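You operate a simulated robot arm through the tools that you are given. There is no shell and no other tool.

Carry out the task below with a simulated robot arm. There is one attempt and no reset: what you move stays moved.

## Task
Drain the tub and refill it to the black line.
Fine: plug back in first; close the tap. Set down upright: tub plug.

It is judged by the outcome, as a careful person would: the job done as asked, and still so three seconds after it is handed in. It fails if anything else is knocked over, pushed out of place, dropped, spilled or broken.

## Robot
A 7-joint arm with a two-finger parallel gripper, fixed in place. Base frame: the origin is at the foot of the arm, x ahead of it, y to its left, z up. Readings come in cm, degrees, newtons and seconds.
Its first joint turns from -132.0 to 132.0 degrees. Payload 3.91 kg.
The tool frame sits at the grasp point between the pads (the TCP): z along the fingers, y along the line on which they close. The tips reach 3 cm beyond it. The gripper opens to 11 cm. The fingers are 2 cm wide and 1 cm thick; the gripper's body (4.8 by 11.2 cm) begins 5.5 cm behind the TCP.
Orientation is that of the tool frame in the base frame, as [roll, pitch, yaw] about the fixed x, y, z axes, in that order (R = Rz(yaw) Ry(pitch) Rx(roll)). With the fingers straight down and closing along the base's y, the tool's x points along the base's -x, its y along +y and its z along -z.

## Interface
- The arm moves only by the tool move_arm. Its argument "moves" is a list that holds one entry, the list of rows, each a list of 7 numbers: the turn, a rotation vector about the base's x, y, z in degrees, then the shift along the base's x, y, z in cm, then the finger opening in cm, from 0 to 11. In form: [[[wx, wy, wz, dx, dy, dz, claw], ...]]. A call has 1 to 20 rows; each row shifts and turns the commanded pose from where the row before left it. Each row takes 0.2 s and may step no farther than 5 cm and 8.6 degrees from the row before; otherwise, or with a gripper value out of range, the whole call is refused. Where a pose cannot be reached the arm comes as near as it can. A force on the tool above 40 N (or 10 N above the force at the start of the call, whichever is more), or a blocked arm, ends the call early, and 0.2 s more pass. Each finger travels about 10.8 cm/s and halts on what it meets, pressing with about 25 N; the grip force reading is that of the motor and also rises with nothing between the fingers. The clock runs only during rows and for 0.2 s after the last one: add rows that do not move to give the fingers time. It gives the time, the measured TCP pose, the force on the tool (base axes), the opening and the grip force at its end, in the units of the frame above (readings bear some noise), with the torque about the TCP (base axes, N m) and any sound that the robot's microphone picked up.
- Cameras (640 x 400 px; columns grow to the right, rows downward): "scene" is fixed at [5.13, 65.06, 167.02]; the picture's right is [-0.38, -0.93, 0.00], its down [-0.73, 0.30, -0.61] and it looks along [0.57, -0.23, -0.79] (base axes); focal length 277 px, centre (320, 200). "wrist" rides on the gripper at [7.2, 1.7, -10.3] in the tool frame; the picture's right is [-0.23, 0.97, 0.00], its down [-0.76, -0.18, -0.62] and it looks along [-0.61, -0.14, 0.78] (tool axes); focal length 222 px, centre (320, 200). There is no depth. A picture from a camera that has moved, and an enlarged one, comes with that camera's place and axes in the base frame and with its lens.
- get_image(camera): a new picture of that camera. No time passes.
- enlarge(camera, box): a new picture of the part [left, top, right, bottom] of that camera's present view, enlarged. No time passes.
- finish_job(): hands the job in; it is judged then, once.

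Nothing tells you positions but the pictures and the camera data. Unless the task says otherwise, let go and move clear before handing in.

The tools are called after "Call:" as a command line: name --argument value ..., lists and objects as JSON in quotes. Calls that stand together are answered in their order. move_arm: Moves the arm, as the interface text tells. Its arguments: {"type":"object","properties":{"moves":{"type":"array"}},"required":["moves"]} The other tools are called the same way: get_image (camera) takes a picture; enlarge (camera, box) takes an enlarged picture of a part of a camera's view; finish_job () hands the job in.

At the start:

```text
clock: 0.0
eef_pos: [43.02, 33.92, 136.03]
orientation: [180.0, 0.0, -180.0]
wrist_force: [-0.8, 0.8, 0.5]
wrist_torque: [-0.04, -0.01, 0.01]
finger_gap: 10.98
grip_force: 0.1
```

scene: 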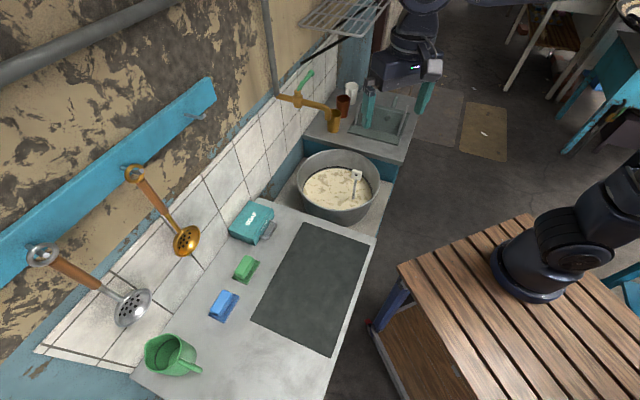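
wrist: 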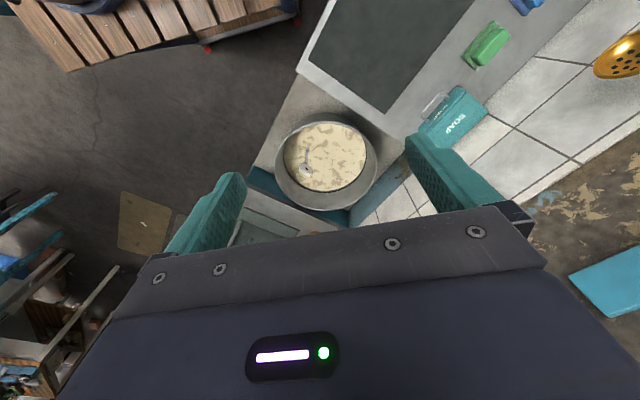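

I see a wash-up counter with a round tub of dirty water, something (probably the plug handle) standing in it, and a brass tap next to it. I'll look closer before moving anything.

Call:
enlarge --camera "scene" --box '[260, 60, 420, 240]'

Call:
enlarge --camera "wrist" --box '[240, 90, 420, 230]'

Call:
enlarge --camera "scene" --box '[130, 180, 390, 400]'

```text
2.22 times, centred on (340, 150) of scene
camera zoom: at [5.13, 65.06, 167.02], right [-0.38, -0.93, 0.0], down [-0.73, 0.3, -0.61], along [0.57, -0.23, -0.79], focal length 616 px, centre (276, 311)
```

zoom: 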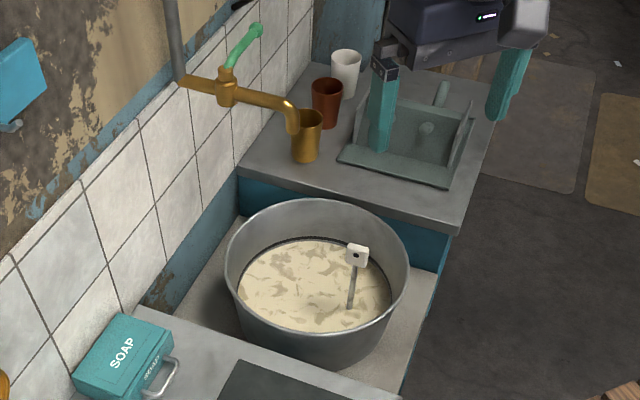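

```text
2.86 times, centred on (330, 160) of wrist
camera zoom: at [35.72, 35.56, 146.28], right [0.23, 0.97, 0.0], down [0.76, -0.18, 0.62], along [0.61, -0.14, -0.78], focal length 635 px, centre (291, 314)
```

zoom: 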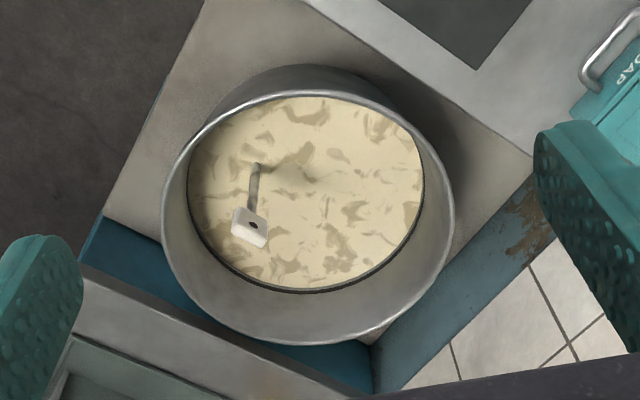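

```text
1.82 times, centred on (260, 290) of scene
camera zoom: at [5.13, 65.06, 167.02], right [-0.38, -0.93, 0.0], down [-0.73, 0.3, -0.61], along [0.57, -0.23, -0.79], focal length 504 px, centre (429, 36)
```

zoom: 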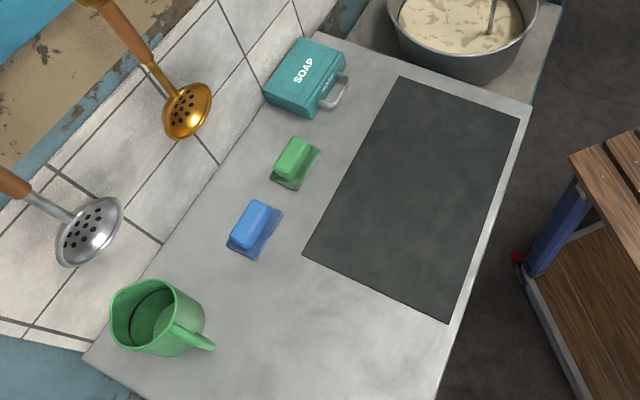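

The tub rim looks centred near (74, 29, 80), with the plug handle near (70, 23, 86). The wall runs at 45° and the tap spout seems to hang above the tub. I'll tilt the gripper so the wrist camera can see the tap better.

Call:
move_arm --moves '[[[0, -8, 0, -1, 0, 0, 11], [0, -8, 0, -1, 0, 0, 11], [0, -8, 0, -1, 0, 0, 11], [0, -8, 0, -1, 0, 0, 11], [0, -8, 0, 0, 0, 0, 11]]]'

Call:
get_image --camera "wrist"

Call:
get_image --camera "scene"

```text
clock: 1.2
eef_pos: [39.03, 33.86, 135.93]
orientation: [180.0, 40.1, -180.0]
wrist_force: [1.0, 0.0, -0.5]
wrist_torque: [0.02, 0.03, 0.03]
finger_gap: 10.98
grip_force: 0.1
```

```text
taken
camera wrist: at [26.82, 35.49, 139.14], right [0.17, 0.97, 0.15], down [0.18, -0.18, 0.97], along [0.97, -0.14, -0.21], focal length 222 px, centre (320, 200)
```

wrist: 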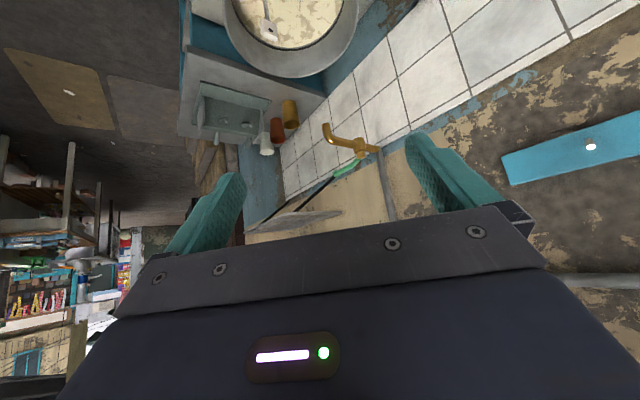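

```text
taken
```

scene: 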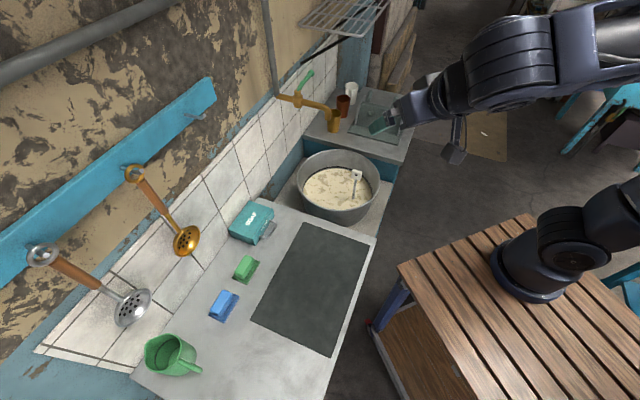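

Call:
enlarge --camera "wrist" --box '[240, 80, 420, 210]'

Call:
enlarge --camera "scene" --box '[255, 55, 375, 145]'

Call:
enlarge --camera "scene" --box '[280, 135, 400, 235]'

```text
3.08 times, centred on (330, 145) of wrist
camera zoom: at [26.82, 35.49, 139.14], right [0.17, 0.97, 0.15], down [0.18, -0.18, 0.97], along [0.97, -0.14, -0.21], focal length 684 px, centre (289, 369)
```

zoom: 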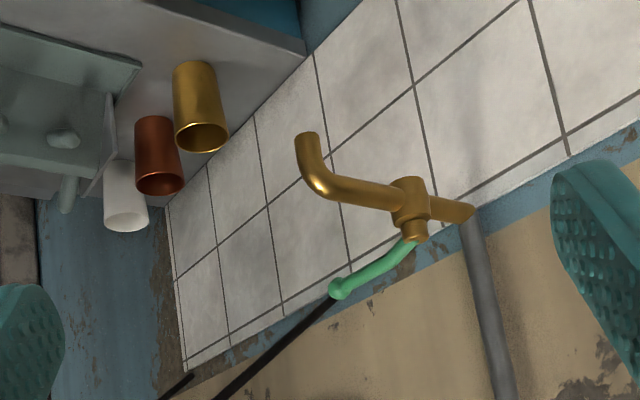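

```text
4.44 times, centred on (315, 100) of scene
camera zoom: at [5.13, 65.06, 167.02], right [-0.38, -0.93, 0.0], down [-0.73, 0.3, -0.61], along [0.57, -0.23, -0.79], focal length 1233 px, centre (342, 644)
```

zoom: 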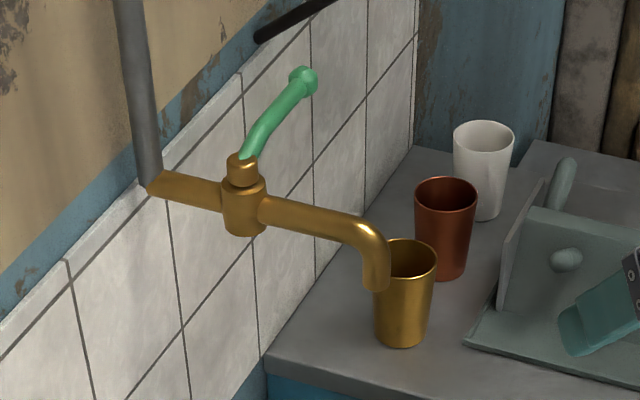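

```text
4.00 times, centred on (340, 185) of scene
camera zoom: at [5.13, 65.06, 167.02], right [-0.38, -0.93, 0.0], down [-0.73, 0.3, -0.61], along [0.57, -0.23, -0.79], focal length 1110 px, centre (240, 260)
```

zoom: 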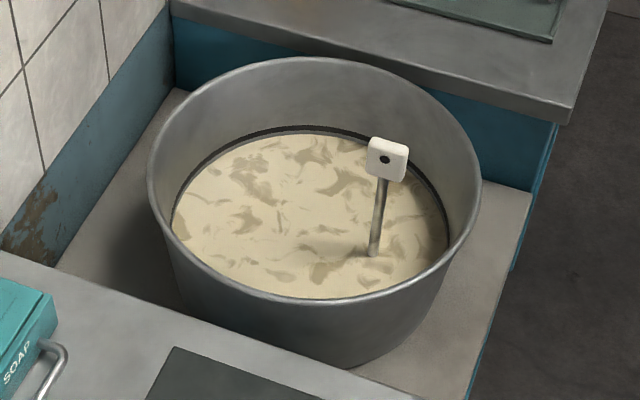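

Triangulating from both views:
- **Tap:** the nozzle is at about (78, 33, 109). The valve stem is at (87, 40, 116), and the green lever points along the wall to about (95, 32, 117).
- **Plug:** the rod is vertical, with its head near (70, 23, 86).

I'll straighten the tool, turn it 45° so the camera side faces away from the tap, and look at the plug head close up.

Call:
move_arm --moves '[[[0, 8, 0, 1, -2, 0, 11], [0, 8, 0, 1, -2, 0, 11], [0, 8, 0, 1, -2, 0, 11], [0, 8, 0, 1, -2, 0, 11], [0, 8, 0, 1, -2, 0, 11], [0, 0, 7.5, 3.3, -1.2, -4, 11], [0, 0, 7.5, 3.3, -1.2, -4, 11], [0, 0, 7.5, 3.3, -1.2, -4, 11], [0, 0, 7.5, 3.3, -1.2, -4, 11], [0, 0, 7.5, 3.3, -1.2, -4, 11], [0, 0, 7.5, 3.3, -1.2, -4, 11]]]'

Call:
get_image --camera "wrist"

Call:
get_image --camera "scene"

```text
refused: row 6 steps farther than a row can; nothing moved
```

```text
taken
camera wrist: at [26.82, 35.49, 139.14], right [0.17, 0.97, 0.15], down [0.18, -0.18, 0.97], along [0.97, -0.14, -0.21], focal length 222 px, centre (320, 200)
```

wrist: 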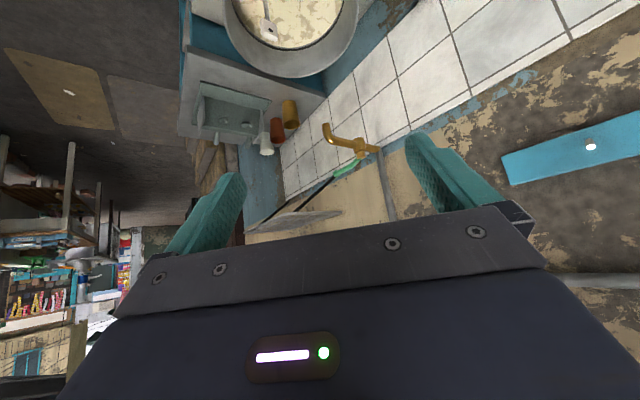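

```text
taken
```

scene: 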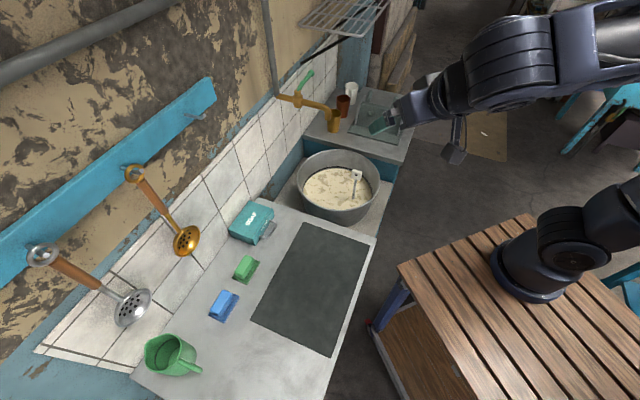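

A step was slightly too long and nothing moved. I'll use shorter steps for the same move.

Call:
move_arm --moves '[[[0, 8, 0, 1, -2, 0, 11], [0, 8, 0, 1, -2, 0, 11], [0, 8, 0, 1, -2, 0, 11], [0, 8, 0, 1, -2, 0, 11], [0, 8, 0, 1, -2, 0, 11], [0, 0, 7.5, 3.3, -1.2, -3, 11], [0, 0, 7.5, 3.3, -1.2, -3, 11], [0, 0, 7.5, 3.3, -1.2, -3, 11], [0, 0, 7.5, 3.3, -1.2, -3, 11], [0, 0, 7.5, 3.3, -1.2, -3, 11], [0, 0, 7.5, 3.3, -1.2, -3, 11], [0, 0, 0, 0, 0, -4, 11]]]'

Call:
get_image --camera "wrist"

Call:
get_image --camera "scene"

```text
clock: 3.8
eef_pos: [63.76, 16.72, 113.96]
orientation: [180.0, 0.1, -134.9]
wrist_force: [-0.1, -0.4, 0.6]
wrist_torque: [0.0, -0.05, -0.01]
finger_gap: 10.99
grip_force: 0.0
```

```text
taken
camera wrist: at [57.49, 12.74, 124.28], right [-0.53, 0.85, 0.0], down [0.66, 0.41, 0.62], along [0.53, 0.33, -0.78], focal length 222 px, centre (320, 200)
```

wrist: 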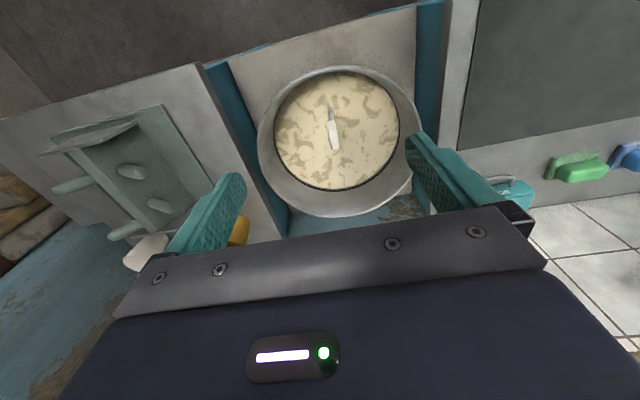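

```text
taken
```

scene: 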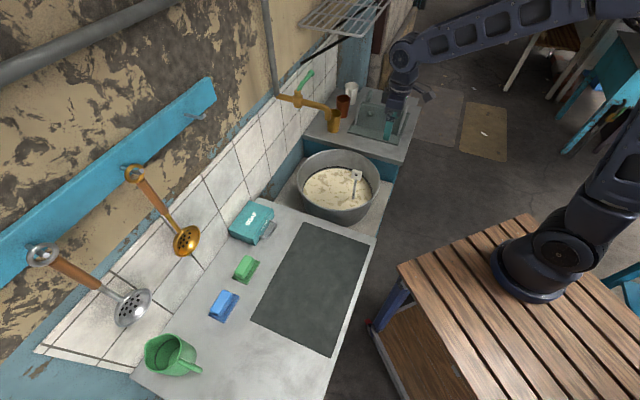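

Call:
enlarge --camera "wrist" --box '[250, 60, 430, 220]'

Call:
enlarge --camera "scene" --box '[335, 160, 375, 215]'

```text
2.50 times, centred on (340, 140) of wrist
camera zoom: at [57.49, 12.74, 124.28], right [-0.53, 0.85, 0.0], down [0.66, 0.41, 0.62], along [0.53, 0.33, -0.78], focal length 555 px, centre (270, 350)
```

zoom: 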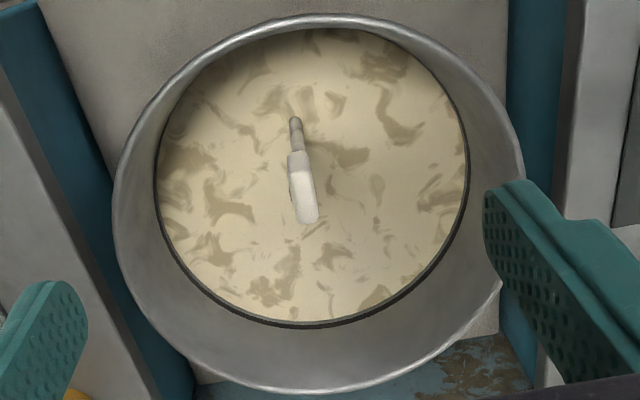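

```text
7.27 times, centred on (355, 188) of scene
camera zoom: at [5.13, 65.06, 167.02], right [-0.38, -0.93, 0.0], down [-0.73, 0.3, -0.61], along [0.57, -0.23, -0.79], focal length 2018 px, centre (66, 291)
```

zoom: 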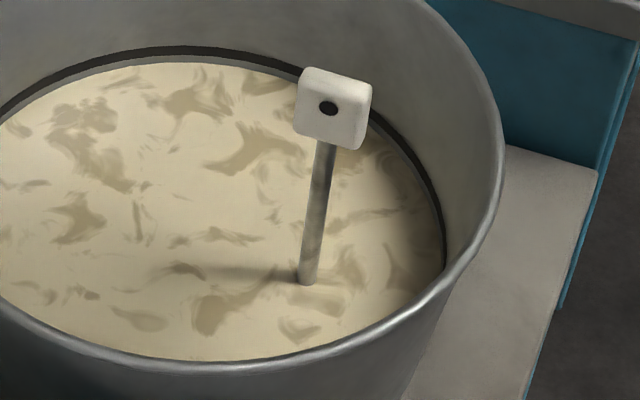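

Call:
enlarge --camera "wrist" --box '[315, 100, 365, 155]'

```text
7.27 times, centred on (340, 128) of wrist
camera zoom: at [57.49, 12.74, 124.28], right [-0.53, 0.85, 0.0], down [0.66, 0.41, 0.62], along [0.53, 0.33, -0.78], focal length 1615 px, centre (174, 727)
```

zoom: 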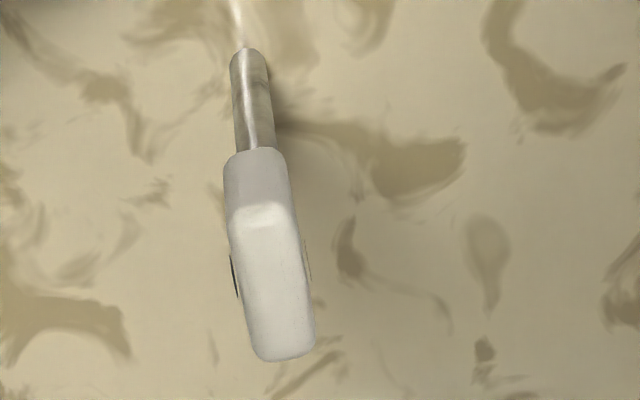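

The plug head is a thin tab about 1.5 cm thick and 3.5 cm wide, at about (69.7, 23.2, 85.5), with its faces across my closing direction. I'll lower the tool and move over it with the fingers straddling.

Call:
move_arm --moves '[[[0, 0, 0, 0, 0, -4.4, 11], [0, 0, 0, 0, 0, -4.4, 11], [0, 0, 0, 0, 0, -4.4, 11], [0, 0, 0, 0, 0, -4.4, 11], [0, 0, 0, 0, 0, -3.4, 8], [0, 0, 0, 3, 3.2, 0, 6], [0, 0, 0, 2.9, 3.2, 0, 6]]]'

Call:
get_image --camera "wrist"

Call:
enlarge --camera "scene" --box '[280, 80, 440, 220]'

```text
clock: 5.4
eef_pos: [69.81, 22.81, 92.91]
orientation: [180.0, 0.0, -135.0]
wrist_force: [-0.3, 0.4, 0.1]
wrist_torque: [0.05, -0.03, 0.0]
finger_gap: 6.0
grip_force: 0.0
```

```text
taken
camera wrist: at [63.36, 19.02, 103.26], right [-0.53, 0.85, 0.0], down [0.66, 0.41, 0.62], along [0.53, 0.33, -0.78], focal length 222 px, centre (320, 200)
```

wrist: 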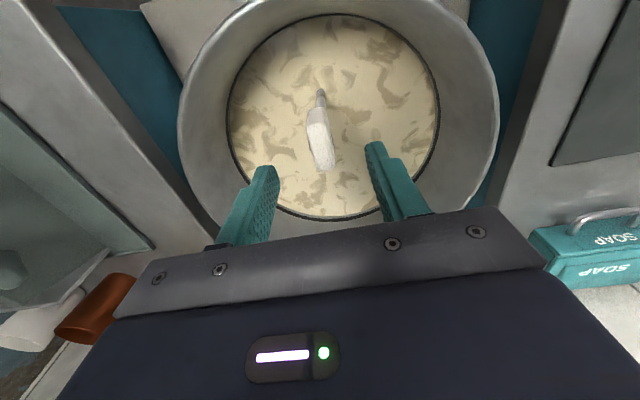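

```text
2.86 times, centred on (360, 150) of scene
camera zoom: at [5.13, 65.06, 167.02], right [-0.38, -0.93, 0.0], down [-0.73, 0.3, -0.61], along [0.57, -0.23, -0.79], focal length 793 px, centre (206, 343)
```

zoom: 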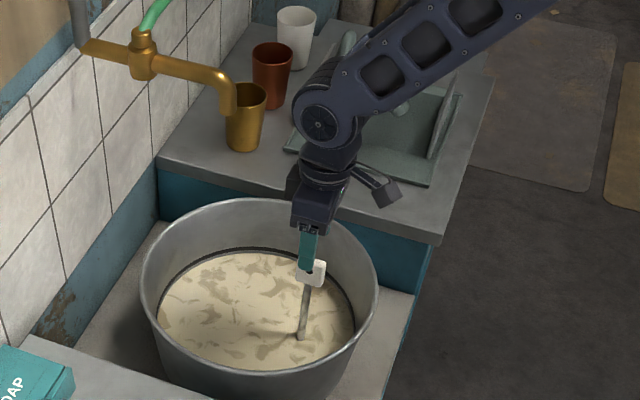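

Call:
enlarge --camera "wrist" --box '[240, 70, 400, 230]'

```text
2.50 times, centred on (320, 150) of wrist
camera zoom: at [63.36, 19.02, 103.26], right [-0.53, 0.85, 0.0], down [0.66, 0.41, 0.62], along [0.53, 0.33, -0.78], focal length 555 px, centre (320, 325)
```

zoom: 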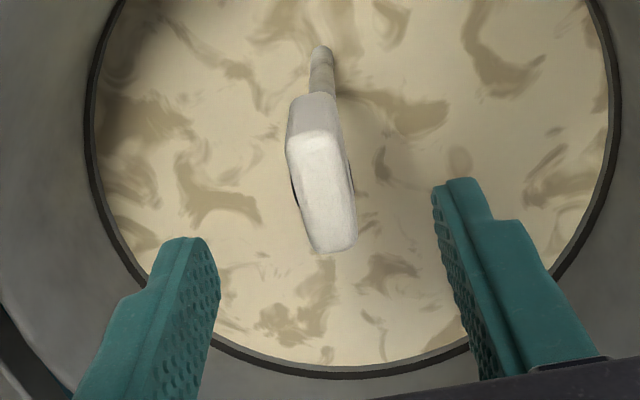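

The tab is confirmed at (69.8, 23.2), square to the fingers. I'll descend and close on it.

Call:
move_arm --moves '[[[0, 0, 0, 0, 0.3, -3.7, 6], [0, 0, 0, 0, 0, -3.7, 6], [0, 0, 0, 0, 0, 0, 3], [0, 0, 0, 0, 0, 0, 0], [0, 0, 0, 0, 0, 0, 0], [0, 0, 0, 0, 0, 0, 0]]]'

Call:
enlarge --camera "wrist" --box '[220, 50, 420, 230]'

Call:
enlarge --camera "scene" --box '[280, 80, 440, 220]'

```text
clock: 6.8
eef_pos: [69.76, 23.14, 85.66]
orientation: [-179.9, 0.0, -135.1]
wrist_force: [0.1, 0.1, 0.7]
wrist_torque: [0.05, -0.03, -0.01]
finger_gap: 1.55
grip_force: 25.0
```

```text
2.22 times, centred on (320, 140) of wrist
camera zoom: at [63.43, 19.26, 95.87], right [-0.53, 0.85, 0.0], down [0.66, 0.41, 0.62], along [0.53, 0.33, -0.78], focal length 494 px, centre (320, 333)
```

zoom: 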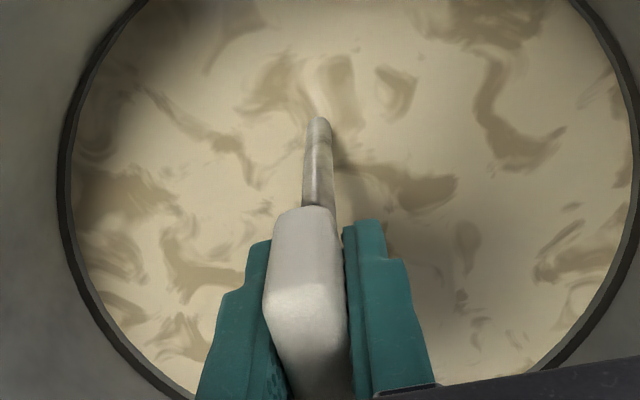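

```text
2.86 times, centred on (360, 150) of scene
camera zoom: at [5.13, 65.06, 167.02], right [-0.38, -0.93, 0.0], down [-0.73, 0.3, -0.61], along [0.57, -0.23, -0.79], focal length 793 px, centre (206, 343)
```

zoom: 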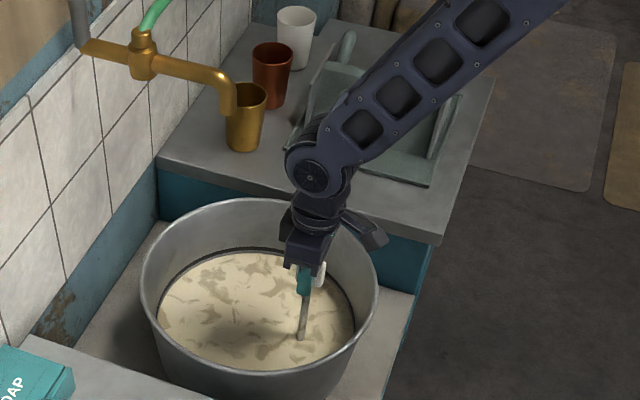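

The tab is gripped with a 1.55 cm gap. I'll pull the plug up gently and watch the force.

Call:
move_arm --moves '[[[0, 0, 0, 0, 0, 0.5, 0], [0, 0, 0, 0, 0, 0.5, 0], [0, 0, 0, 0, 0, 1, 0], [0, 0, 0, 0, 0, 1, 0]]]'

Call:
enlarge --camera "scene" --box '[280, 120, 400, 220]'

```text
clock: 7.8
eef_pos: [69.85, 23.39, 88.64]
orientation: [180.0, 0.0, -135.0]
wrist_force: [-0.1, -0.6, -1.1]
wrist_torque: [0.02, 0.0, 0.0]
finger_gap: 1.56
grip_force: 25.0
```

```text
4.00 times, centred on (340, 170) of scene
camera zoom: at [5.13, 65.06, 167.02], right [-0.38, -0.93, 0.0], down [-0.73, 0.3, -0.61], along [0.57, -0.23, -0.79], focal length 1110 px, centre (240, 320)
```

zoom: 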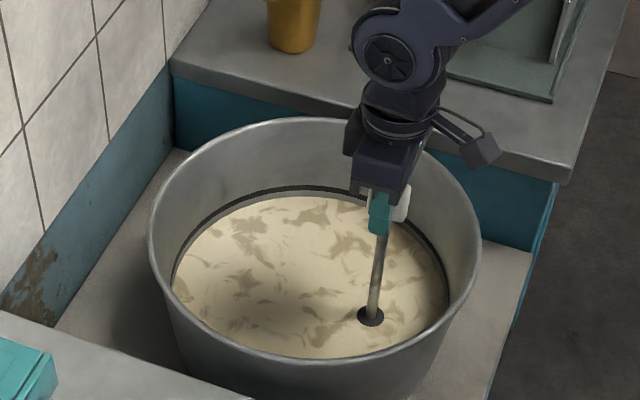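

The plug is out and the level has started to drop. I'll raise it a bit more and hold it above the drain while the tub empties.

Call:
move_arm --moves '[[[0, 0, 0, 0, 0, 1, 0], [0, 0, 0, 0, 0, 1, 0], [0, 0, 0, 0, 0, 1, 0], [0, 0, 0, 0, 0, 1, 0], [0, 0, 0, 0, 0, 0, 0], [0, 0, 0, 0, 0, 0, 0], [0, 0, 0, 0, 0, 0, 0], [0, 0, 0, 0, 0, 0, 0], [0, 0, 0, 0, 0, 0, 0], [0, 0, 0, 0, 0, 0, 0]]]'

Call:
enlarge --camera "scene" --box '[280, 120, 400, 220]'

Call:
get_image --camera "wrist"

```text
clock: 10.0
eef_pos: [69.8, 23.26, 92.59]
orientation: [180.0, 0.1, -135.0]
wrist_force: [0.1, -0.5, -0.8]
wrist_torque: [0.02, -0.01, 0.04]
finger_gap: 1.6
grip_force: 24.8
```

```text
4.00 times, centred on (340, 170) of scene
camera zoom: at [5.13, 65.06, 167.02], right [-0.38, -0.93, 0.0], down [-0.73, 0.3, -0.61], along [0.57, -0.23, -0.79], focal length 1110 px, centre (240, 320)
```

zoom: 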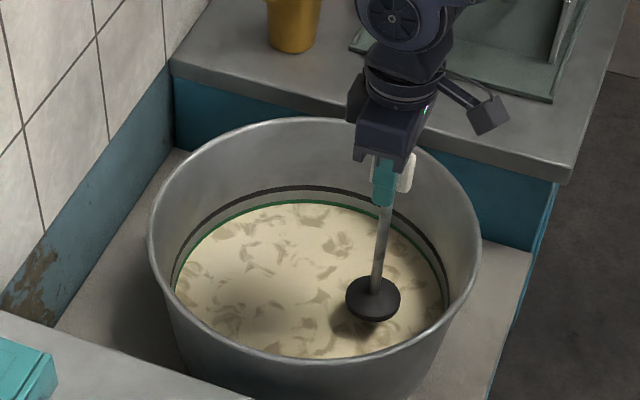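

```text
taken
camera wrist: at [63.49, 19.42, 102.91], right [-0.53, 0.85, 0.0], down [0.66, 0.41, 0.62], along [0.53, 0.33, -0.78], focal length 222 px, centre (320, 200)
```

wrist: 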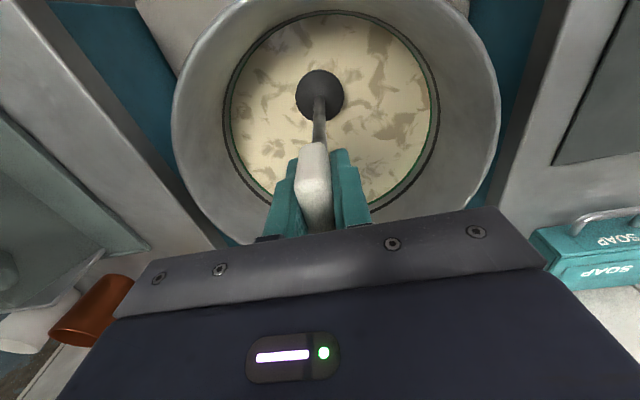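

The level is falling, and a green line has appeared below the black one, so the black line is the upper mark. I'll keep holding the plug while it drains.

Call:
move_arm --moves '[[[0, 0, 0, 0, 0, 0, 0], [0, 0, 0, 0, 0, 0, 0], [0, 0, 0, 0, 0, 0, 0], [0, 0, 0, 0, 0, 0, 0], [0, 0, 0, 0, 0, 0, 0], [0, 0, 0, 0, 0, 0, 0], [0, 0, 0, 0, 0, 0, 0], [0, 0, 0, 0, 0, 0, 0], [0, 0, 0, 0, 0, 0, 0], [0, 0, 0, 0, 0, 0, 0], [0, 0, 0, 0, 0, 0, 0], [0, 0, 0, 0, 0, 0, 0], [0, 0, 0, 0, 0, 0, 0], [0, 0, 0, 0, 0, 0, 0], [0, 0, 0, 0, 0, 0, 0], [0, 0, 0, 0, 0, 0, 0], [0, 0, 0, 0, 0, 0, 0], [0, 0, 0, 0, 0, 0, 0], [0, 0, 0, 0, 0, 0, 0], [0, 0, 0, 0, 0, 0, 0]]]'

Call:
enlarge --camera "scene" --box '[280, 120, 400, 220]'

```text
clock: 14.2
eef_pos: [69.87, 23.4, 92.56]
orientation: [-180.0, 0.0, -135.0]
wrist_force: [0.7, 0.5, -2.1]
wrist_torque: [0.01, -0.01, -0.03]
finger_gap: 1.56
grip_force: 24.9
```

```text
4.00 times, centred on (340, 170) of scene
camera zoom: at [5.13, 65.06, 167.02], right [-0.38, -0.93, 0.0], down [-0.73, 0.3, -0.61], along [0.57, -0.23, -0.79], focal length 1110 px, centre (240, 320)
```

zoom: 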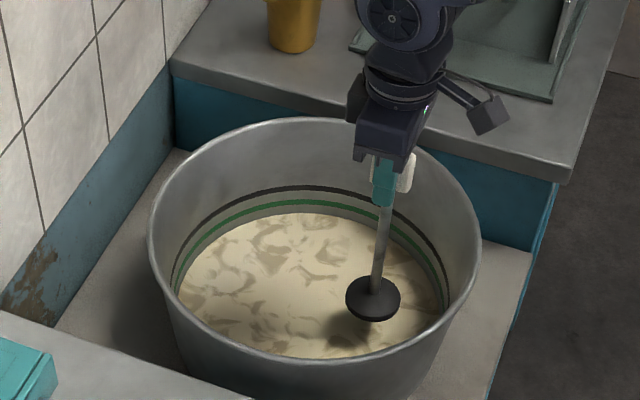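

Still draining steadily, so I'll keep waiting.

Call:
move_arm --moves '[[[0, 0, 0, 0, 0, 0, 0], [0, 0, 0, 0, 0, 0, 0], [0, 0, 0, 0, 0, 0, 0], [0, 0, 0, 0, 0, 0, 0], [0, 0, 0, 0, 0, 0, 0], [0, 0, 0, 0, 0, 0, 0], [0, 0, 0, 0, 0, 0, 0], [0, 0, 0, 0, 0, 0, 0], [0, 0, 0, 0, 0, 0, 0], [0, 0, 0, 0, 0, 0, 0], [0, 0, 0, 0, 0, 0, 0], [0, 0, 0, 0, 0, 0, 0], [0, 0, 0, 0, 0, 0, 0], [0, 0, 0, 0, 0, 0, 0], [0, 0, 0, 0, 0, 0, 0], [0, 0, 0, 0, 0, 0, 0], [0, 0, 0, 0, 0, 0, 0], [0, 0, 0, 0, 0, 0, 0], [0, 0, 0, 0, 0, 0, 0], [0, 0, 0, 0, 0, 0, 0]]]'

Call:
enlarge --camera "scene" --box '[280, 120, 400, 220]'

```text
clock: 18.4
eef_pos: [69.91, 23.27, 92.58]
orientation: [179.9, 0.0, -135.0]
wrist_force: [0.1, -0.3, -1.9]
wrist_torque: [0.01, -0.01, 0.02]
finger_gap: 1.58
grip_force: 25.0
```

```text
4.00 times, centred on (340, 170) of scene
camera zoom: at [5.13, 65.06, 167.02], right [-0.38, -0.93, 0.0], down [-0.73, 0.3, -0.61], along [0.57, -0.23, -0.79], focal length 1110 px, centre (240, 320)
```

zoom: 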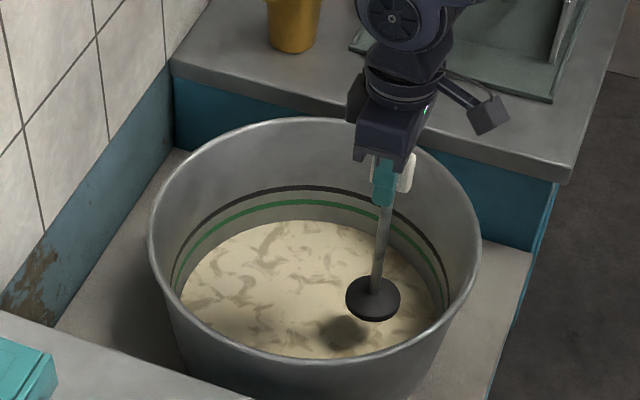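

Call:
move_arm --moves '[[[0, 0, 0, 0, 0, 0, 0], [0, 0, 0, 0, 0, 0, 0], [0, 0, 0, 0, 0, 0, 0], [0, 0, 0, 0, 0, 0, 0], [0, 0, 0, 0, 0, 0, 0], [0, 0, 0, 0, 0, 0, 0], [0, 0, 0, 0, 0, 0, 0], [0, 0, 0, 0, 0, 0, 0], [0, 0, 0, 0, 0, 0, 0], [0, 0, 0, 0, 0, 0, 0], [0, 0, 0, 0, 0, 0, 0], [0, 0, 0, 0, 0, 0, 0], [0, 0, 0, 0, 0, 0, 0], [0, 0, 0, 0, 0, 0, 0], [0, 0, 0, 0, 0, 0, 0], [0, 0, 0, 0, 0, 0, 0], [0, 0, 0, 0, 0, 0, 0], [0, 0, 0, 0, 0, 0, 0], [0, 0, 0, 0, 0, 0, 0], [0, 0, 0, 0, 0, 0, 0]]]'

Call:
enlarge --camera "scene" --box '[280, 120, 400, 220]'

Call:
get_image --camera "wrist"

```text
clock: 22.6
eef_pos: [69.81, 23.38, 92.51]
orientation: [-179.9, -0.1, -135.0]
wrist_force: [-0.1, 0.0, -2.1]
wrist_torque: [-0.01, 0.01, -0.02]
finger_gap: 1.58
grip_force: 24.6
```

```text
4.00 times, centred on (340, 170) of scene
camera zoom: at [5.13, 65.06, 167.02], right [-0.38, -0.93, 0.0], down [-0.73, 0.3, -0.61], along [0.57, -0.23, -0.79], focal length 1110 px, centre (240, 320)
```

zoom: 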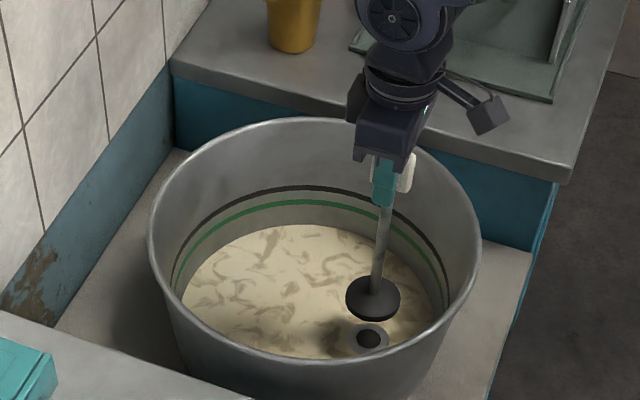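

```text
taken
camera wrist: at [63.49, 19.42, 102.91], right [-0.53, 0.85, 0.0], down [0.66, 0.41, 0.62], along [0.53, 0.33, -0.78], focal length 222 px, centre (320, 200)
```

wrist: 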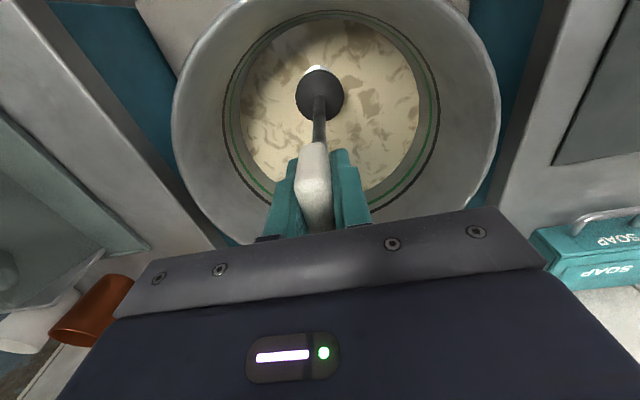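

The drain ring is now showing, so the tub is nearly empty. I'll keep draining.

Call:
move_arm --moves '[[[0, 0, 0, 0, 0, 0, 0], [0, 0, 0, 0, 0, 0, 0], [0, 0, 0, 0, 0, 0, 0], [0, 0, 0, 0, 0, 0, 0], [0, 0, 0, 0, 0, 0, 0], [0, 0, 0, 0, 0, 0, 0], [0, 0, 0, 0, 0, 0, 0], [0, 0, 0, 0, 0, 0, 0], [0, 0, 0, 0, 0, 0, 0], [0, 0, 0, 0, 0, 0, 0], [0, 0, 0, 0, 0, 0, 0], [0, 0, 0, 0, 0, 0, 0], [0, 0, 0, 0, 0, 0, 0], [0, 0, 0, 0, 0, 0, 0], [0, 0, 0, 0, 0, 0, 0], [0, 0, 0, 0, 0, 0, 0], [0, 0, 0, 0, 0, 0, 0], [0, 0, 0, 0, 0, 0, 0], [0, 0, 0, 0, 0, 0, 0], [0, 0, 0, 0, 0, 0, 0]]]'

Call:
enlarge --camera "scene" --box '[280, 120, 400, 220]'

```text
clock: 26.8
eef_pos: [69.87, 23.31, 92.57]
orientation: [180.0, 0.0, -134.9]
wrist_force: [0.9, -0.4, -2.3]
wrist_torque: [0.0, -0.01, -0.03]
finger_gap: 1.58
grip_force: 25.1
```

```text
4.00 times, centred on (340, 170) of scene
camera zoom: at [5.13, 65.06, 167.02], right [-0.38, -0.93, 0.0], down [-0.73, 0.3, -0.61], along [0.57, -0.23, -0.79], focal length 1110 px, centre (240, 320)
```

zoom: 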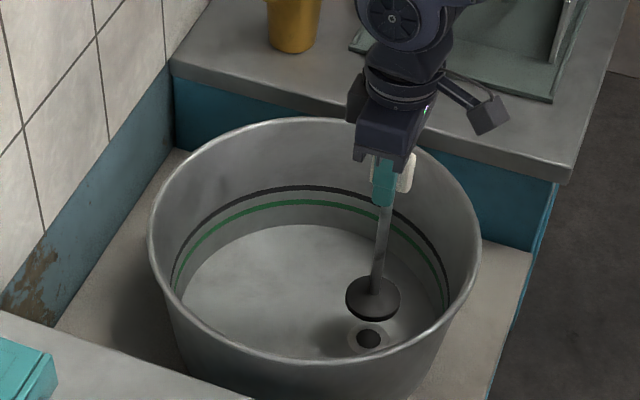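

The tub is empty and the drain hole is directly under the plug at (69.8, 23.1). I'll give it another second, then lower the plug straight back by the same 7 cm.

Call:
move_arm --moves '[[[0, 0, 0, 0, 0, 0, 0], [0, 0, 0, 0, 0, 0, 0], [0, 0, 0, 0, 0, 0, 0], [0, 0, 0, 0, 0, 0, 0], [0, 0, 0, 0, 0, 0, 0], [0, 0, 0, 0, 0, -1, 0], [0, 0, 0, 0, 0, -1, 0], [0, 0, 0, 0, 0, -1, 0], [0, 0, 0, 0, 0, -1, 0], [0, 0, 0, 0, 0, -1, 0], [0, 0, 0, 0, 0, -0.7, 0], [0, 0, 0, 0, 0, -0.5, 0], [0, 0, 0, 0, 0, -0.4, 0]]]'

Call:
enlarge --camera "scene" --box '[280, 120, 400, 220]'

Call:
enlarge --camera "wrist" --box '[220, 50, 420, 230]'

```text
clock: 29.6
eef_pos: [69.78, 23.37, 85.94]
orientation: [-180.0, 0.0, -135.0]
wrist_force: [-0.1, -1.0, -1.9]
wrist_torque: [0.02, -0.01, -0.01]
finger_gap: 1.57
grip_force: 24.8
```

```text
4.00 times, centred on (340, 170) of scene
camera zoom: at [5.13, 65.06, 167.02], right [-0.38, -0.93, 0.0], down [-0.73, 0.3, -0.61], along [0.57, -0.23, -0.79], focal length 1110 px, centre (240, 320)
```

zoom: 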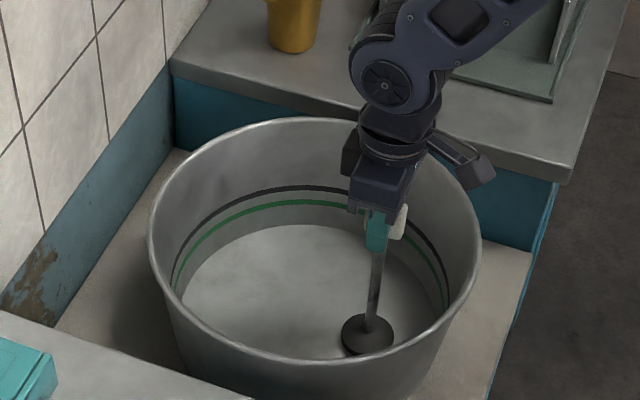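

```text
2.22 times, centred on (320, 140) of wrist
camera zoom: at [63.38, 19.48, 96.33], right [-0.53, 0.85, 0.0], down [0.66, 0.41, 0.62], along [0.53, 0.33, -0.78], focal length 494 px, centre (320, 333)
```

zoom: 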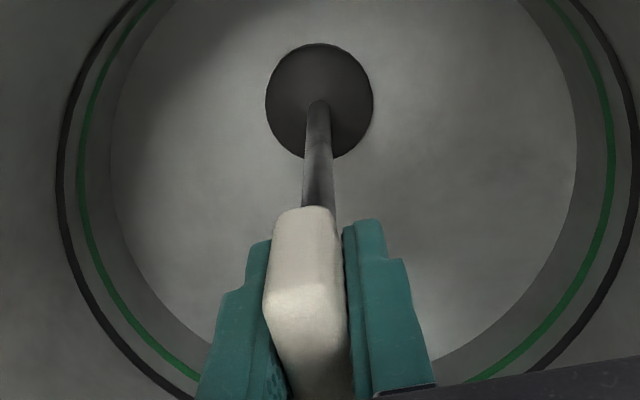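

The plug is just above its seat. I'll lower the last few millimetres and watch the force for contact.

Call:
move_arm --moves '[[[0, 0, 0, 0, 0, -0.2, 0], [0, 0, 0, 0, 0, -0.2, 0], [0, 0, 0, 0, 0, 0, 0]]]'

```text
clock: 30.4
eef_pos: [69.6, 23.51, 85.58]
orientation: [180.0, 0.0, -135.0]
wrist_force: [0.1, -0.7, -1.9]
wrist_torque: [-0.02, -0.01, 0.01]
finger_gap: 1.62
grip_force: 24.6
```

It still hangs on the gripper (-1.9 N), so it isn't seated yet. I'll go down a little further.

Call:
move_arm --moves '[[[0, 0, 0, 0, 0, -0.15, 0], [0, 0, 0, 0, 0, -0.15, 0], [0, 0, 0, 0, 0, 0, 0]]]'

Call:
enlarge --camera "wrist" --box '[220, 50, 420, 230]'

Call:
enlarge --camera "scene" --box '[335, 170, 395, 220]'

```text
clock: 31.2
eef_pos: [69.69, 23.53, 85.36]
orientation: [-180.0, 0.2, -135.1]
wrist_force: [1.2, -0.4, 17.7]
wrist_torque: [0.05, -0.17, 0.06]
finger_gap: 1.6
grip_force: 25.1
```

```text
2.22 times, centred on (320, 140) of wrist
camera zoom: at [63.29, 19.56, 95.66], right [-0.53, 0.85, 0.0], down [0.66, 0.41, 0.62], along [0.53, 0.33, -0.78], focal length 494 px, centre (320, 333)
```

zoom: 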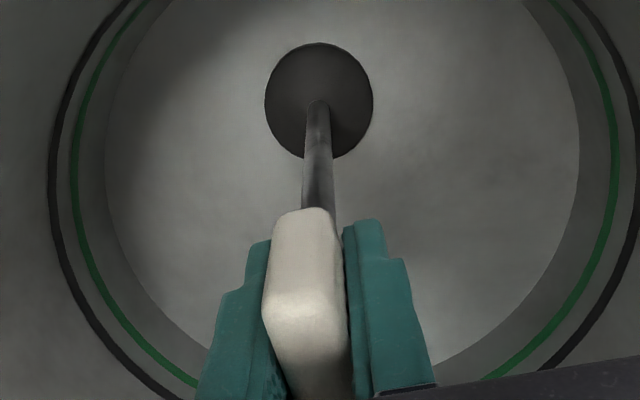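

```text
8.00 times, centred on (365, 195) of scene
camera zoom: at [5.13, 65.06, 167.02], right [-0.38, -0.93, 0.0], down [-0.73, 0.3, -0.61], along [0.57, -0.23, -0.79], focal length 2219 px, centre (-40, 240)
```

zoom: 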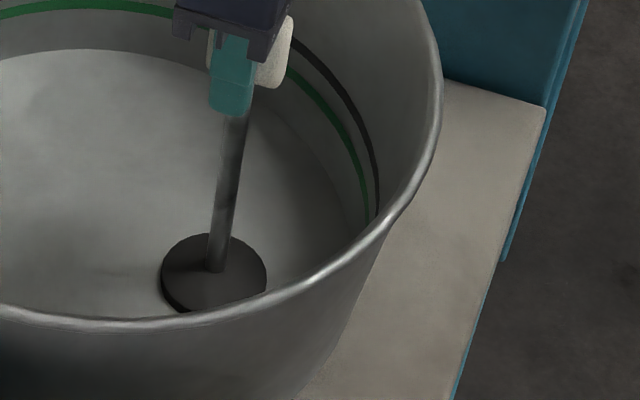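

Contact came at the original depth (17.7 N down), so the plug is seated on the drain. I'll let go gently and check it stays upright.

Call:
move_arm --moves '[[[0, 0, 0, 0, 0, 0, 1.8], [0, 0, 0, 0, 0, 0, 2.6], [0, 0, 0, 0, 0, 0, 4], [0, 0, 0, 0, 0, 0, 5], [0, 0, 0, 0, 0, 0, 5]]]'

Call:
enlarge --camera "wrist" --box '[220, 50, 420, 230]'

Call:
enlarge --camera "scene" --box '[280, 120, 400, 220]'

```text
clock: 32.4
eef_pos: [69.67, 23.38, 85.29]
orientation: [179.9, 0.0, -135.0]
wrist_force: [0.2, -0.3, 0.1]
wrist_torque: [0.03, 0.03, -0.01]
finger_gap: 5.01
grip_force: 0.1
```

```text
2.22 times, centred on (320, 140) of wrist
camera zoom: at [63.28, 19.55, 95.6], right [-0.53, 0.85, 0.0], down [0.66, 0.41, 0.62], along [0.53, 0.33, -0.78], focal length 494 px, centre (320, 333)
```

zoom: 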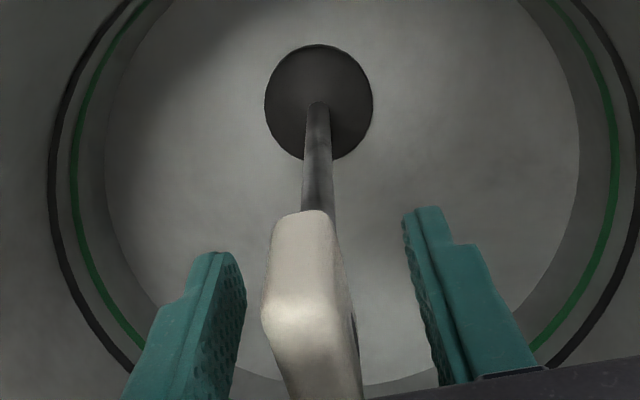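

```text
4.00 times, centred on (340, 170) of scene
camera zoom: at [5.13, 65.06, 167.02], right [-0.38, -0.93, 0.0], down [-0.73, 0.3, -0.61], along [0.57, -0.23, -0.79], focal length 1110 px, centre (240, 320)
```

zoom: 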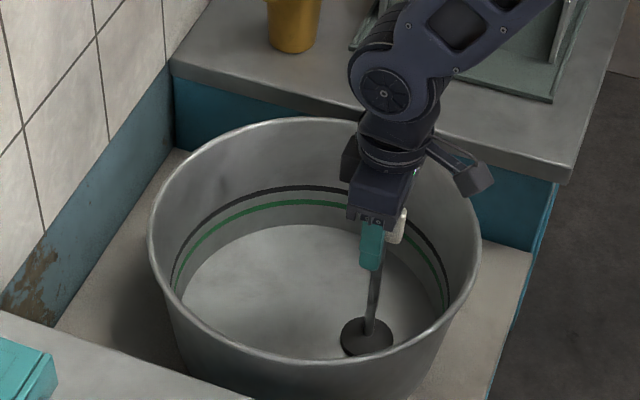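

The plug stands by itself. I'll rise straight up, back away, and compare its position with the first picture.

Call:
move_arm --moves '[[[0, 0, 0, 0, 0, 3, 5], [0, 0, 0, 0, 0, 4, 5], [0, 0, 0, -3, -3, 1, 5], [0, 0, 0, -3, -3, 1, 5], [0, 0, 0, -2, -3, 3, 5], [0, 0, 0, 0, -3, 4, 5], [0, 0, 0, 0, -3, 4, 5]]]'

Call:
enlarge --camera "scene" --box '[335, 160, 375, 215]'

Call:
get_image --camera "wrist"

Call:
get_image --camera "scene"

```text
clock: 34.0
eef_pos: [62.37, 8.12, 105.39]
orientation: [-180.0, 0.0, -134.9]
wrist_force: [-0.1, 0.1, -1.1]
wrist_torque: [-0.01, 0.01, -0.01]
finger_gap: 5.0
grip_force: 0.0
```

```text
7.27 times, centred on (355, 188) of scene
camera zoom: at [5.13, 65.06, 167.02], right [-0.38, -0.93, 0.0], down [-0.73, 0.3, -0.61], along [0.57, -0.23, -0.79], focal length 2018 px, centre (66, 291)
```

zoom: 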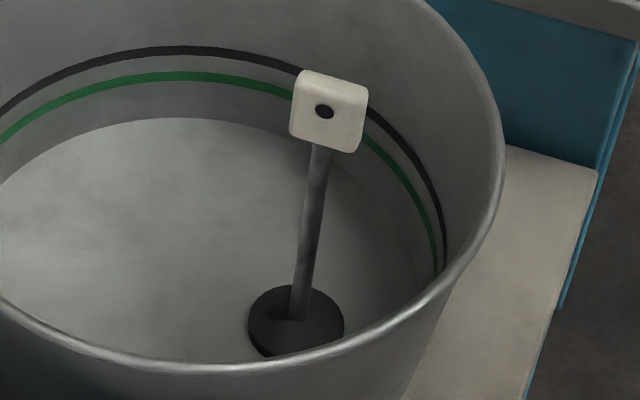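

```text
taken
camera wrist: at [55.85, 4.23, 115.71], right [-0.53, 0.85, 0.0], down [0.66, 0.41, 0.62], along [0.53, 0.33, -0.78], focal length 222 px, centre (320, 200)
```

wrist: 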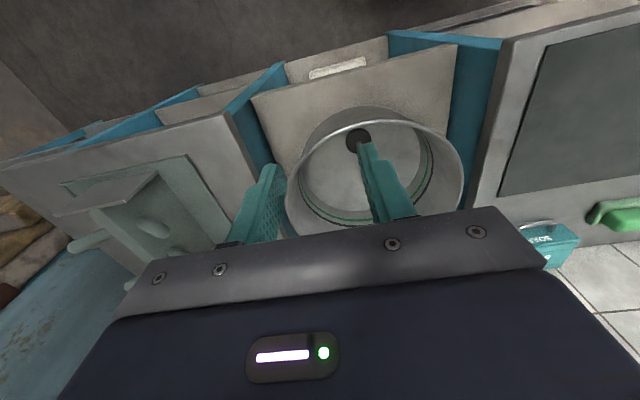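

```text
taken
```

scene: 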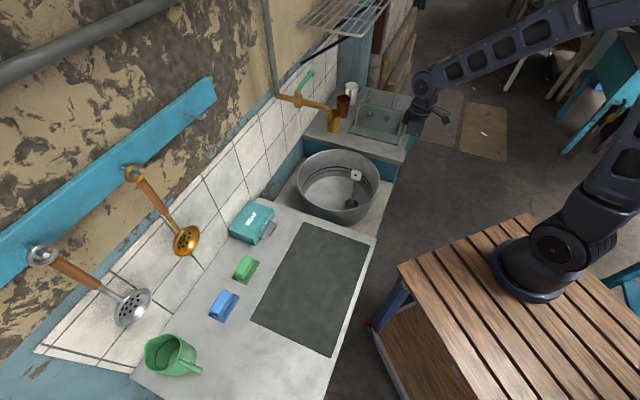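

The plug is back at its original spot and depth, upright. Now for the tap: I'll raise the arm and tilt it toward the wall for a close look at the lever.

Call:
move_arm --moves '[[[5.3, -5.3, 0, 0, 0, 4.5, 8], [5.3, -5.3, 0, 0, 0, 4.5, 11], [5.3, -5.3, 0, 0, 0, 4.5, 11], [5.3, -5.3, 0, 0, 0, 4.5, 11], [0, 0, 0, 1, 1, 4.5, 11], [0, 0, 0, 3.2, 2.5, 0.5, 11], [0, 0, 0, 3.2, 2.5, 0.5, 11], [0, 0, 0, 3.2, 2.5, 0.5, 11], [0, 0, 0, 3, 2.5, 0.5, 11]]]'

Call:
get_image --camera "wrist"

Call:
get_image --camera "scene"

```text
clock: 36.0
eef_pos: [75.33, 19.26, 130.0]
orientation: [180.0, 30.1, -135.0]
wrist_force: [-1.0, -0.5, 0.1]
wrist_torque: [-0.04, -0.04, 0.0]
finger_gap: 11.0
grip_force: 0.0
```

```text
taken
camera wrist: at [66.12, 12.38, 135.34], right [-0.55, 0.83, 0.11], down [0.37, 0.12, 0.92], along [0.75, 0.55, -0.37], focal length 222 px, centre (320, 200)
```

wrist: 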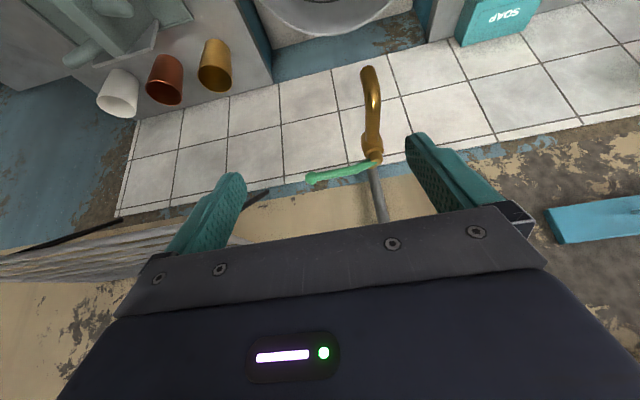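

```text
taken
```

scene: 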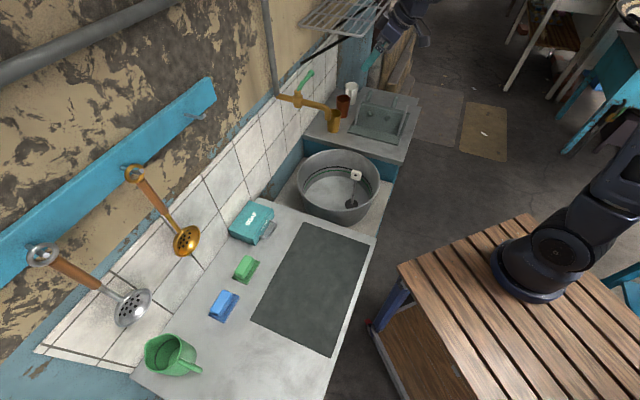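

Call:
enlarge --camera "wrist" --box '[290, 50, 420, 210]'

Call:
enlarge --camera "wrist" --box '[0, 150, 300, 280]'

Call:
enlarge --camera "scene" --box '[270, 0, 430, 100]'

```text
2.50 times, centred on (355, 130) of wrist
camera zoom: at [66.12, 12.38, 135.34], right [-0.55, 0.83, 0.11], down [0.37, 0.12, 0.92], along [0.75, 0.55, -0.37], focal length 555 px, centre (232, 375)
```

zoom: 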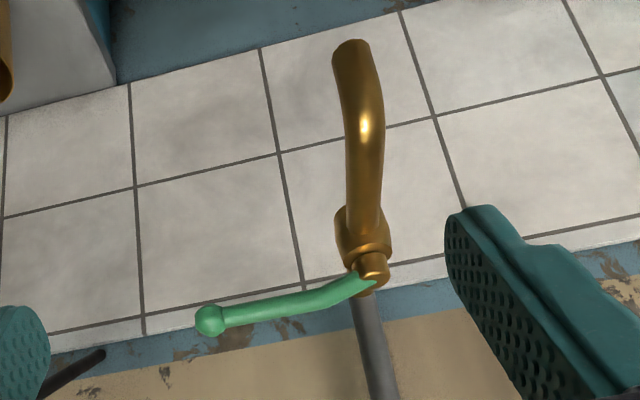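

```text
2.13 times, centred on (150, 215) of wrist
camera zoom: at [66.12, 12.38, 135.34], right [-0.55, 0.83, 0.11], down [0.37, 0.12, 0.92], along [0.75, 0.55, -0.37], focal length 474 px, centre (683, 168)
```

zoom: 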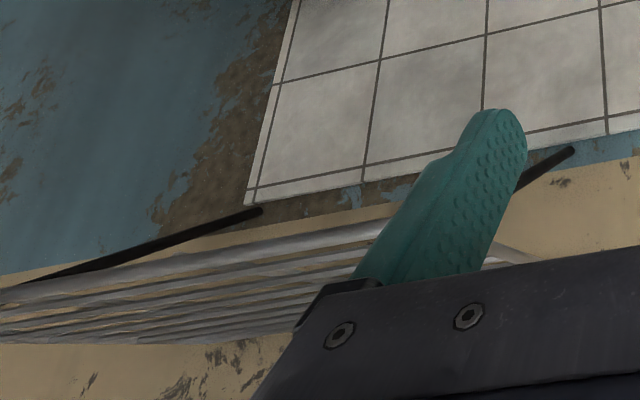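

```text
4.00 times, centred on (350, 50) of scene
camera zoom: at [5.13, 65.06, 167.02], right [-0.38, -0.93, 0.0], down [-0.73, 0.3, -0.61], along [0.57, -0.23, -0.79], focal length 1110 px, centre (200, 800)
```

zoom: 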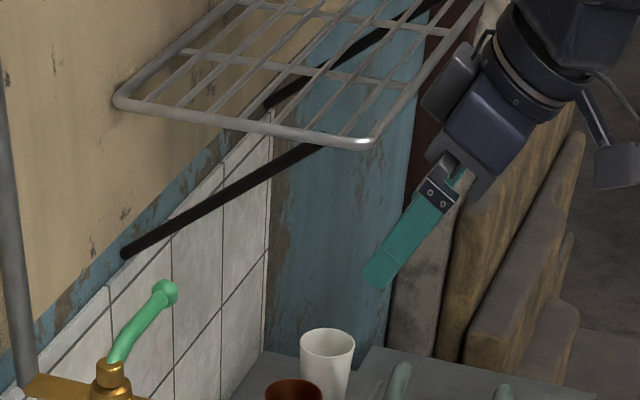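

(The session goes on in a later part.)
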